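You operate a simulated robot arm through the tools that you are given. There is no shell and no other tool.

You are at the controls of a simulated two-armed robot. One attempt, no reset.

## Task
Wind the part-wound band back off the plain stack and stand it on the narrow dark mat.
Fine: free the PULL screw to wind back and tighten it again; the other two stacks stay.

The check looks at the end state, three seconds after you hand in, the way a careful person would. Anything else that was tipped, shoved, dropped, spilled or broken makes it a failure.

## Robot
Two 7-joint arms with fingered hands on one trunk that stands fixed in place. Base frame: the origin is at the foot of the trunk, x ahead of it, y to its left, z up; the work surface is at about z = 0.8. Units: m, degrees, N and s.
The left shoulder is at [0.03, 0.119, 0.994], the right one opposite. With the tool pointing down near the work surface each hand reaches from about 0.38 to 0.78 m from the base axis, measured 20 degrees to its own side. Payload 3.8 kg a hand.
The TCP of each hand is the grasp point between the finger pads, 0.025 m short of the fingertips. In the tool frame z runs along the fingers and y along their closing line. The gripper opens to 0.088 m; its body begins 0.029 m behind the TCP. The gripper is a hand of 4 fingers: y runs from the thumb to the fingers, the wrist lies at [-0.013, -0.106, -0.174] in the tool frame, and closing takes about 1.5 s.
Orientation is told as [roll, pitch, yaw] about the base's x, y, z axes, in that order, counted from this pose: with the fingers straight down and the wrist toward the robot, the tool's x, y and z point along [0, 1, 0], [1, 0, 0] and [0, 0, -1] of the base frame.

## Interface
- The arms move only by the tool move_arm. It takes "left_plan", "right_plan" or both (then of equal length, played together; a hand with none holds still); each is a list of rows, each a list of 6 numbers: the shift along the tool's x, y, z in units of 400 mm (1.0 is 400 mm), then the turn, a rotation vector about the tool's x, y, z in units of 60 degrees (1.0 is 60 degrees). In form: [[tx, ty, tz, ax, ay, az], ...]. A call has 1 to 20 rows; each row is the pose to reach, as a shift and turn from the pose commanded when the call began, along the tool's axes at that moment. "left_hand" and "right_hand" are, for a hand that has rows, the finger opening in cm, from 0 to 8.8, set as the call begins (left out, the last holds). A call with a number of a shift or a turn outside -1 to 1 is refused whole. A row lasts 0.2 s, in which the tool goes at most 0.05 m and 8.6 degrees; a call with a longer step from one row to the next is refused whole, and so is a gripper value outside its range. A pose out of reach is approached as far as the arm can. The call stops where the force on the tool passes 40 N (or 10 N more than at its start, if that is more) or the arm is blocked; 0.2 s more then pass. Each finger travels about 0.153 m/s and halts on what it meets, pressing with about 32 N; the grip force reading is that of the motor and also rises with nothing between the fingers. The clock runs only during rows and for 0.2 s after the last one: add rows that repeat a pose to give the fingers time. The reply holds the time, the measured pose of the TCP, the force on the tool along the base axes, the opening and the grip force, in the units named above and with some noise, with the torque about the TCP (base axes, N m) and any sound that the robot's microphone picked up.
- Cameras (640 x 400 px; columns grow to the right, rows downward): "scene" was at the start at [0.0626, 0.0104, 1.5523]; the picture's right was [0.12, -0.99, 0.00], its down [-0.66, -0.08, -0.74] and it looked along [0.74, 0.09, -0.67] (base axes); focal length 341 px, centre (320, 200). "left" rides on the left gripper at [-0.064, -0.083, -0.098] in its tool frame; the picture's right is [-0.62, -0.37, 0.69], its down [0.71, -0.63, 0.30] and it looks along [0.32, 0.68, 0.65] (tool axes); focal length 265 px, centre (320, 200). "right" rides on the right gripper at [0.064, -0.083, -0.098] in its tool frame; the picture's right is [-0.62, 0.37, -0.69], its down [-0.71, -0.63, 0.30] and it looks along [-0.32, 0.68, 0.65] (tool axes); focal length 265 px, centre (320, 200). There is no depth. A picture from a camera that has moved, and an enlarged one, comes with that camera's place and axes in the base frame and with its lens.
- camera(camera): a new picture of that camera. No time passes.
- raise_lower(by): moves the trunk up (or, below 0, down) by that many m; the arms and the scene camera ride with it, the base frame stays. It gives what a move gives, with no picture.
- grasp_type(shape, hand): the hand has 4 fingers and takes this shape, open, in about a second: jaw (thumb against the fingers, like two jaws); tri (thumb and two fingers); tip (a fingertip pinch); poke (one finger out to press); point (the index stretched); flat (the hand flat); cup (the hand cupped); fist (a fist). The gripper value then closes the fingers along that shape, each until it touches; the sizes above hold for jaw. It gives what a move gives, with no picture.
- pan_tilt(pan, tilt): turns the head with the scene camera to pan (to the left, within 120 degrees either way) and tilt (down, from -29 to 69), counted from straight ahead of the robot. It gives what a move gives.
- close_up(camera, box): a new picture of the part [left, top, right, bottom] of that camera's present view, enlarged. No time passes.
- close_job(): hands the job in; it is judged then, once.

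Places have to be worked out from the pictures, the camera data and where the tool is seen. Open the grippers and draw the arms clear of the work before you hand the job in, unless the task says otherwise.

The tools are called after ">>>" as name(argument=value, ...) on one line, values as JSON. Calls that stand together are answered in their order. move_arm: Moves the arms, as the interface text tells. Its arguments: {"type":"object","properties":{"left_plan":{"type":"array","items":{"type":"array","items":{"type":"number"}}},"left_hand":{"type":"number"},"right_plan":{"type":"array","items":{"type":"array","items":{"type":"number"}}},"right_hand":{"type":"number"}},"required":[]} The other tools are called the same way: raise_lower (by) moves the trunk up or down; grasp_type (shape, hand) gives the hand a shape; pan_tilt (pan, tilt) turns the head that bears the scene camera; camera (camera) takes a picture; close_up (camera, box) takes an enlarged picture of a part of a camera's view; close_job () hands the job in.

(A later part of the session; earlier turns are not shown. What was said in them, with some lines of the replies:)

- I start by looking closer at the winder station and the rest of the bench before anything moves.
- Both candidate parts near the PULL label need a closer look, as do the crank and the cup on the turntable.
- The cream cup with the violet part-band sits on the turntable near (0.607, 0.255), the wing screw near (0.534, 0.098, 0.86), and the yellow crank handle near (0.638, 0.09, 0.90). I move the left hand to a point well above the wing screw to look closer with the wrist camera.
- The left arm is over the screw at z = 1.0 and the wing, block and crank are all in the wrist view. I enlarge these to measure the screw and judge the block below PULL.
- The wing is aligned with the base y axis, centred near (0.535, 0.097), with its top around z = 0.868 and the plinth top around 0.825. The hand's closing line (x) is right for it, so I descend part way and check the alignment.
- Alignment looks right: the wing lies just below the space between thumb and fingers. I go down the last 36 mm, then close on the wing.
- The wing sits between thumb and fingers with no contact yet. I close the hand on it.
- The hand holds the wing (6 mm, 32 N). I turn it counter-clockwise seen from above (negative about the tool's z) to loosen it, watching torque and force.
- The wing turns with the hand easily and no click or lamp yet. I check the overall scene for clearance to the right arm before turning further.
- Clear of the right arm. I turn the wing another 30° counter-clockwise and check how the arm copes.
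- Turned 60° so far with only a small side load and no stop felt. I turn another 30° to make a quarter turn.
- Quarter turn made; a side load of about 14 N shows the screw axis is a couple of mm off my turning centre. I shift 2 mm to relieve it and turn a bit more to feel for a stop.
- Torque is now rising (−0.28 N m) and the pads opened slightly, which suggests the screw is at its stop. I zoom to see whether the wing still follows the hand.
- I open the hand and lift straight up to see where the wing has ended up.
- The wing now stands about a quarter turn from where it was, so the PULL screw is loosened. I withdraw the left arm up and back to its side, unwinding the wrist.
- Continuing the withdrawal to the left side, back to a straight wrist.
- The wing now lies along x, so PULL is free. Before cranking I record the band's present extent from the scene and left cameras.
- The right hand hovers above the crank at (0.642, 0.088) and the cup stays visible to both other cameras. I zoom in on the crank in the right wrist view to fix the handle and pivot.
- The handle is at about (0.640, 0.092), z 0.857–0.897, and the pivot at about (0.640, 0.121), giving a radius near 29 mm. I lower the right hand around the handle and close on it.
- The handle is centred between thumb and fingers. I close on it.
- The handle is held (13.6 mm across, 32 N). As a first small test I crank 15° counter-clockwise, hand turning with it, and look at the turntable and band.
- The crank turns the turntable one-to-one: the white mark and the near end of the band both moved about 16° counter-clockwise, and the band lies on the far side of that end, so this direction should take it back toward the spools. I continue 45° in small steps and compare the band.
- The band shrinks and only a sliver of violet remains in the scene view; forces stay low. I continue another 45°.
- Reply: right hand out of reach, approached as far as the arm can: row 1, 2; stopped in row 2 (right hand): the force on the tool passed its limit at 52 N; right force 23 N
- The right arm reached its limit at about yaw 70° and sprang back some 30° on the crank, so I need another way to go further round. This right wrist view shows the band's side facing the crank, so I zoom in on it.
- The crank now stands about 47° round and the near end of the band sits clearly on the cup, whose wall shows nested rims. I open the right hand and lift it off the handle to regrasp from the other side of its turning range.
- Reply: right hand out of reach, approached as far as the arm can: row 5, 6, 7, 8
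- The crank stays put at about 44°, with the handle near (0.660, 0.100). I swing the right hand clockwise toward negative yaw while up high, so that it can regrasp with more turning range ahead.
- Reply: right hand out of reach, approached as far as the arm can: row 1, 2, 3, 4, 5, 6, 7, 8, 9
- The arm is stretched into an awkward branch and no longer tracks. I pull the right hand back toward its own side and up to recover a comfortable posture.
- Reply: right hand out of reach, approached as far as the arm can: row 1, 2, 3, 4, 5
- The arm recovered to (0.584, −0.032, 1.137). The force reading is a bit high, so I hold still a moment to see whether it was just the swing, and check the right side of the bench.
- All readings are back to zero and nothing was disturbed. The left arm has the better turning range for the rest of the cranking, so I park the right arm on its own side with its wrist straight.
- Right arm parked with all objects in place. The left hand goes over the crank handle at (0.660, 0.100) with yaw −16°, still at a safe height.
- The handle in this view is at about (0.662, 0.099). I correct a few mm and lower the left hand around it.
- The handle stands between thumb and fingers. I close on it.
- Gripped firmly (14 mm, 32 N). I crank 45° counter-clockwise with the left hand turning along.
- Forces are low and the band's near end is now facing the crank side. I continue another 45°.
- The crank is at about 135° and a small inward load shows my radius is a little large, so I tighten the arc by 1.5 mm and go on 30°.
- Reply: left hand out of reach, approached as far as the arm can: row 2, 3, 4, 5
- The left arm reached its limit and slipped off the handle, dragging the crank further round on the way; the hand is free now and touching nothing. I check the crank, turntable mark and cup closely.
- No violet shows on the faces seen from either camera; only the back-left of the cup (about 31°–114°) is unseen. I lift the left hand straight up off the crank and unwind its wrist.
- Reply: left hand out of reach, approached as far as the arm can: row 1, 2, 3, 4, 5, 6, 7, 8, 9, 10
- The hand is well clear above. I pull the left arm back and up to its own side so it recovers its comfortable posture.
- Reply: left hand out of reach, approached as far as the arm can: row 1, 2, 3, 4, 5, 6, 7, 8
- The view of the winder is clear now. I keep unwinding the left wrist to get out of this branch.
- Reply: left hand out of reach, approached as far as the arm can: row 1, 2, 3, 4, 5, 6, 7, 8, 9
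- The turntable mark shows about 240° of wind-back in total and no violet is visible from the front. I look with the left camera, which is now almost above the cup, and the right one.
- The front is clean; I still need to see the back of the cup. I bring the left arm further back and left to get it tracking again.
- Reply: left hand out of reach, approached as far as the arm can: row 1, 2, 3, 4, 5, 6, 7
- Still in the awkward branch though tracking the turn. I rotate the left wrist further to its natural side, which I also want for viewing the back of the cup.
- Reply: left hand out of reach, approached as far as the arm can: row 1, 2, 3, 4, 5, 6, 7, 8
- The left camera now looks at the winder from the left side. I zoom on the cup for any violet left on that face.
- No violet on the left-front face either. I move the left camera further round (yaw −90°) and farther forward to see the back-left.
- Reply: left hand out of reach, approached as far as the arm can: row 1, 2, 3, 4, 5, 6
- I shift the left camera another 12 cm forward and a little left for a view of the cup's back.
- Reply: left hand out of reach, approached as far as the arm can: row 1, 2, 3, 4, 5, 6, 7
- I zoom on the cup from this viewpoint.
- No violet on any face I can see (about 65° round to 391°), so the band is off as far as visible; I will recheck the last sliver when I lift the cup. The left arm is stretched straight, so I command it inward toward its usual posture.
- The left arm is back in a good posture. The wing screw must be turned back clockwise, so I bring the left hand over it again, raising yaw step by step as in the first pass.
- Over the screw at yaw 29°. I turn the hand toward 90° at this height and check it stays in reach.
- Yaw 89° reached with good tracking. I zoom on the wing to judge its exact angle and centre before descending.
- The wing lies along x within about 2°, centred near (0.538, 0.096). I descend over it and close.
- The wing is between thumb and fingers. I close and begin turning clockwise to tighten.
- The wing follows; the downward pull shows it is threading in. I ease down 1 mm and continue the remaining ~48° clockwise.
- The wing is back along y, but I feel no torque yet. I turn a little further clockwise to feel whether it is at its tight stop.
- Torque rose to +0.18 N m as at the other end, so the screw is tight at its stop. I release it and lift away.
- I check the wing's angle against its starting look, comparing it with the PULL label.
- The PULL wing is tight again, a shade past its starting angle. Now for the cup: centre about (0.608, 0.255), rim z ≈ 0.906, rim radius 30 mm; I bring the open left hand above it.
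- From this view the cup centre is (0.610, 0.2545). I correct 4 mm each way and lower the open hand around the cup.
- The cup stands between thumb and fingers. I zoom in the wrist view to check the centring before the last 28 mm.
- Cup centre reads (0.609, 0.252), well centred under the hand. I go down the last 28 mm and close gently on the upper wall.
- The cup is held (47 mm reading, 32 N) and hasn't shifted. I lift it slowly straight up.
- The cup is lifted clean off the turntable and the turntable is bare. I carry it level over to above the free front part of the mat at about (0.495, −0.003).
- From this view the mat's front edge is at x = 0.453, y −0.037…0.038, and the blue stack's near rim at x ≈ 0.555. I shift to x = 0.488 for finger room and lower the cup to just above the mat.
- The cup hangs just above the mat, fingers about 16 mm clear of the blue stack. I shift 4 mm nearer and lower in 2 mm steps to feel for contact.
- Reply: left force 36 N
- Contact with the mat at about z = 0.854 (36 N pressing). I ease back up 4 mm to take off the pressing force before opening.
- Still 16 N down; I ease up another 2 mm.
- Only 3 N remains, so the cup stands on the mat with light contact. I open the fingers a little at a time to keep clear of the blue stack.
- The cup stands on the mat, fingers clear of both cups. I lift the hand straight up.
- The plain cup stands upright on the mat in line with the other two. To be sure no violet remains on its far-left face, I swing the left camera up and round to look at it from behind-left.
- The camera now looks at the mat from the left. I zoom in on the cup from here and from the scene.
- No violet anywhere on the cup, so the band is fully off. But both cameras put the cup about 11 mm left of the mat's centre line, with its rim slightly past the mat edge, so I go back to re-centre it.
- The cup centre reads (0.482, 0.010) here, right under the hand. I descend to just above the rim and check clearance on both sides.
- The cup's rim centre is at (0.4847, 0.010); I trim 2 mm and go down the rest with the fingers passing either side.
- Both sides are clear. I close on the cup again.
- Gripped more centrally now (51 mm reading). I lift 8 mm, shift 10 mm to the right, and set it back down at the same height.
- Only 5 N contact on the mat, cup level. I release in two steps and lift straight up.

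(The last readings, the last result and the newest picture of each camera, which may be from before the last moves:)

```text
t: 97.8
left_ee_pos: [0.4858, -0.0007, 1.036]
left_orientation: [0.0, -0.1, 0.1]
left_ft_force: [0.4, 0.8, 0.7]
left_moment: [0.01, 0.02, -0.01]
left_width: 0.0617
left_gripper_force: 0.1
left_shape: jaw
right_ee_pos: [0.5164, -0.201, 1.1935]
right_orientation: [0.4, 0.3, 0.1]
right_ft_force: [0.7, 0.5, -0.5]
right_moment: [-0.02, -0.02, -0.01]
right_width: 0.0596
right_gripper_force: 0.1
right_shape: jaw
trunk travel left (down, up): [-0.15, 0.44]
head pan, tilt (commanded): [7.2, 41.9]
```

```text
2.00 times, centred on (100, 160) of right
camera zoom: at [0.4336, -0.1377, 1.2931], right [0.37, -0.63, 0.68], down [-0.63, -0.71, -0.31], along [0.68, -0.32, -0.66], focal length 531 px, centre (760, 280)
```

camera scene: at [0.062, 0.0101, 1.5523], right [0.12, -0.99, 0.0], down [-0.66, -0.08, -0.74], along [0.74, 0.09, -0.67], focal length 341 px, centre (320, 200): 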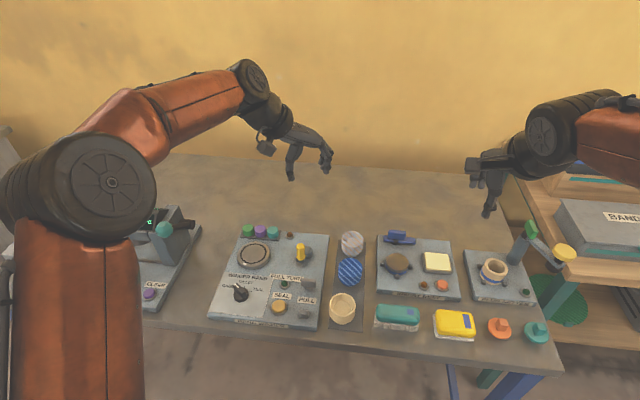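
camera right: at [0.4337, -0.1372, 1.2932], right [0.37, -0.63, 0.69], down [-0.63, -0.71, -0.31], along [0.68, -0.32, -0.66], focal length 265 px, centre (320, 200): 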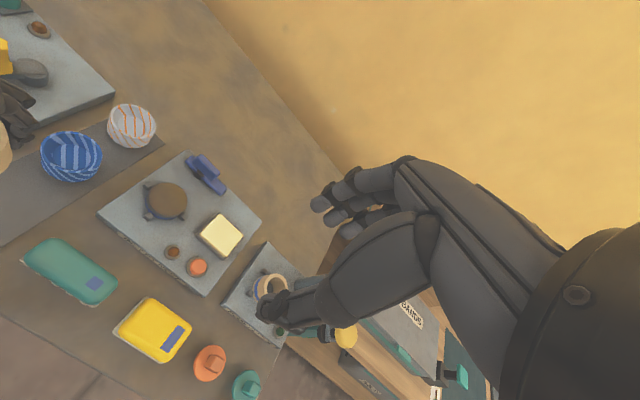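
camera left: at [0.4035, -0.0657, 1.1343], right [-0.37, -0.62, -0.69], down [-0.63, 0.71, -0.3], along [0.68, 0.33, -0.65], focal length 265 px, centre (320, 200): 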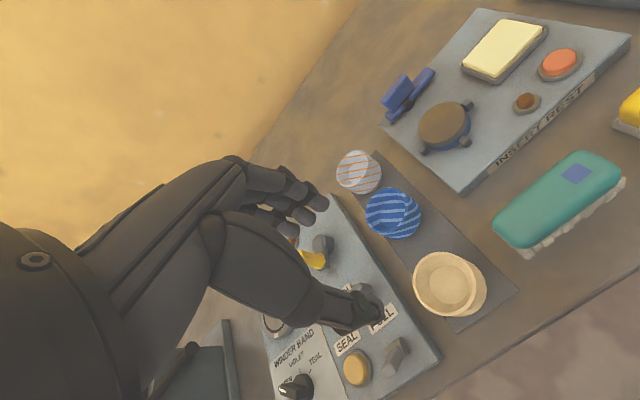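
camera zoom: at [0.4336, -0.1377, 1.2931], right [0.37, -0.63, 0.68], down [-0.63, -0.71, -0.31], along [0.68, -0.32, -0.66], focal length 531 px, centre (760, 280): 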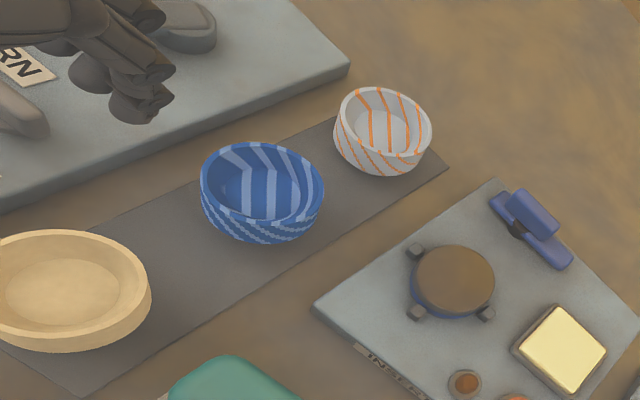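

The cup now looks centred on the mat. I withdraw the left arm up and back to its own side.

>>> move_arm(left_plan=[[0.05, 0.01, -0.08, 0, 0, 0], [0.13, 0.025, -0.14, 0, 0, 0], [0.22, 0.04, -0.19, 0, 0, 0], [0.31, 0.055, -0.24, 0, 0, 0], [0.4, 0.07, -0.29, 0, 0, 0], [0.49, 0.09, -0.33, 0, 0, 0], [0.58, 0.105, -0.37, 0, 0, 0], [0.67, 0.12, -0.4, 0, 0, 0], [0.75, 0.135, -0.41, 0, 0, 0], [0.75, 0.135, -0.41, 0, 0, 0]], left_hand=8.8)

>>> camera(camera="scene")

>>> close_up(camera="scene", box=[200, 220, 380, 335])

```text
t: 100.0
left_ee_pos: [0.539, 0.2976, 1.1997]
left_orientation: [0.0, 0.0, 0.0]
left_ft_force: [-0.9, -1.1, -1.0]
left_moment: [0.01, 0.02, 0.01]
left_width: 0.088
left_gripper_force: 0.0
left_shape: jaw
right_ee_pos: [0.5158, -0.2022, 1.1942]
right_orientation: [0.5, 0.4, 0.1]
right_ft_force: [0.6, 0.1, 0.5]
right_moment: [0.02, -0.04, 0.0]
right_width: 0.0602
right_gripper_force: 0.0
right_shape: jaw
trunk travel left (down, up): [-0.15, 0.44]
head pan, tilt (commanded): [7.2, 41.9]
```

```text
taken
camera scene: at [0.0623, 0.0099, 1.5523], right [0.12, -0.99, 0.0], down [-0.66, -0.08, -0.74], along [0.74, 0.09, -0.67], focal length 341 px, centre (320, 200)
```

scene: 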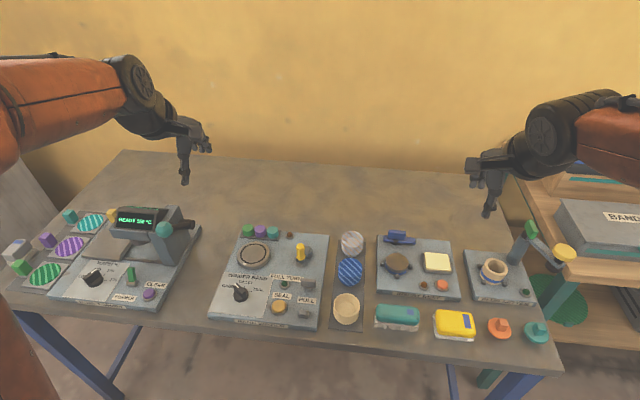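

```text
3.48 times, centred on (290, 278) of scene
camera zoom: at [0.0623, 0.0099, 1.5523], right [0.12, -0.99, 0.0], down [-0.66, -0.08, -0.74], along [0.74, 0.09, -0.67], focal length 1186 px, centre (424, -70)
```

zoom: 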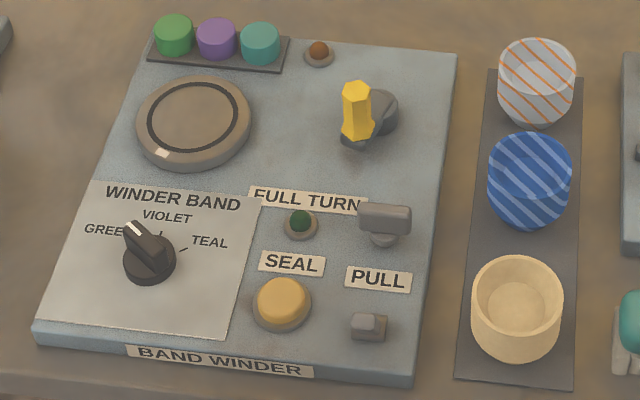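

The plain cup stands centred on the mat, the orange and blue stacks are where they began, PULL is tight and nothing else has moved. I open the right hand fully and check the right-hand view once more.

>>> move_arm(right_plan=[[0, 0, 0, 0, 0, 0], [0, 0, 0, 0, 0, 0], [0, 0, 0, 0, 0, 0]], right_hand=8.8)

>>> close_up(camera="scene", box=[320, 225, 380, 335])

>>> close_up(camera="scene", box=[360, 215, 570, 350])

>>> close_up(camera="scene", box=[0, 190, 210, 320])

```text
t: 100.8
left_ee_pos: [0.5393, 0.2976, 1.1996]
left_orientation: [0.0, 0.0, 0.1]
left_ft_force: [0.8, 0.0, -0.9]
left_moment: [0.01, -0.05, 0.01]
left_width: 0.0881
left_gripper_force: 0.0
left_shape: jaw
right_ee_pos: [0.5163, -0.2015, 1.1939]
right_orientation: [0.4, 0.3, 0.1]
right_ft_force: [-0.5, -0.4, 0.5]
right_moment: [0.01, 0.01, 0.01]
right_width: 0.0882
right_gripper_force: 0.0
right_shape: jaw
trunk travel left (down, up): [-0.15, 0.44]
head pan, tilt (commanded): [7.2, 41.9]
```

```text
3.64 times, centred on (350, 280) of scene
camera zoom: at [0.0626, 0.0104, 1.5523], right [0.12, -0.99, 0.0], down [-0.66, -0.08, -0.74], along [0.74, 0.09, -0.67], focal length 1240 px, centre (211, -91)
```

zoom: 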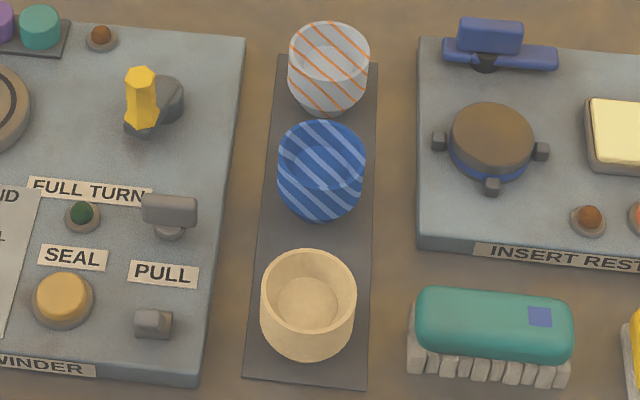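

```text
2.96 times, centred on (465, 282) of scene
camera zoom: at [0.0626, 0.0104, 1.5523], right [0.12, -0.99, 0.0], down [-0.66, -0.08, -0.74], along [0.74, 0.09, -0.67], focal length 1010 px, centre (-110, -44)
```

zoom: 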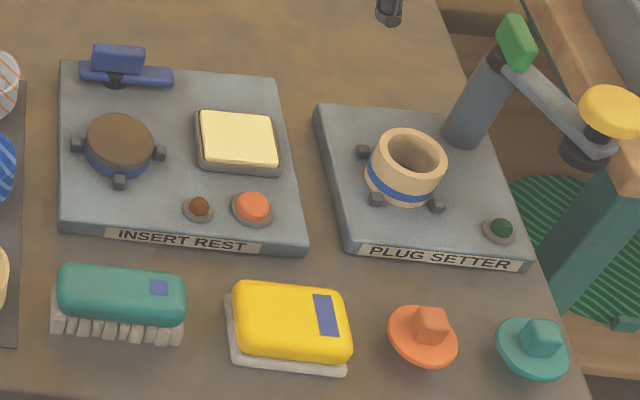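

```text
3.05 times, centred on (105, 255) of scene
camera zoom: at [0.0626, 0.0104, 1.5523], right [0.12, -0.99, 0.0], down [-0.66, -0.08, -0.74], along [0.74, 0.09, -0.67], focal length 1039 px, centre (975, 32)
```

zoom: 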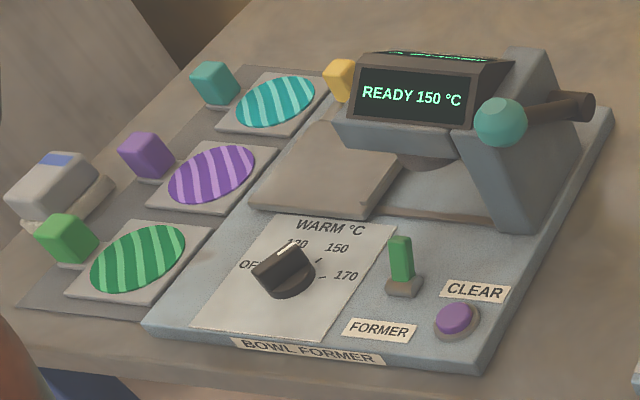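

Every other station looks just as it did at the start. The bare cup stands upright and centred on the mat, the PULL screw is tight, and both hands are open and clear, so I hand the job in.

>>> close_job()

```text
The job is handed in.
```

The violet band is wound back off the plain stack. The stack now stands upright on the narrow dark mat, centred in front of the blue and orange ones.

- **PULL screw:** I loosened it about a quarter turn, wound back, then turned it clockwise until it hit its stop. It sits at or slightly past its starting angle.
- **Winding back:** The crank went about 240° counter-clockwise in total. Both arms hit the limit of their turning range partway. The right arm sprang back a little on the crank, and the left slipped off the handle and dragged the crank further round. I saw no damage. I left the crank where it stopped.
- **Band check:** I saw no violet on the stack from any camera once it stood on the mat, including from the left side to check its back.
- **Placement:** The stack first stood about 11 mm off the mat's centre line, so I picked it up again and re-centred it.
- **Everything else:** The other two stacks and the rest of the bench look the same as at the start. Both hands are open and clear of the work.

The job has been handed in, but I haven't seen the check's result.
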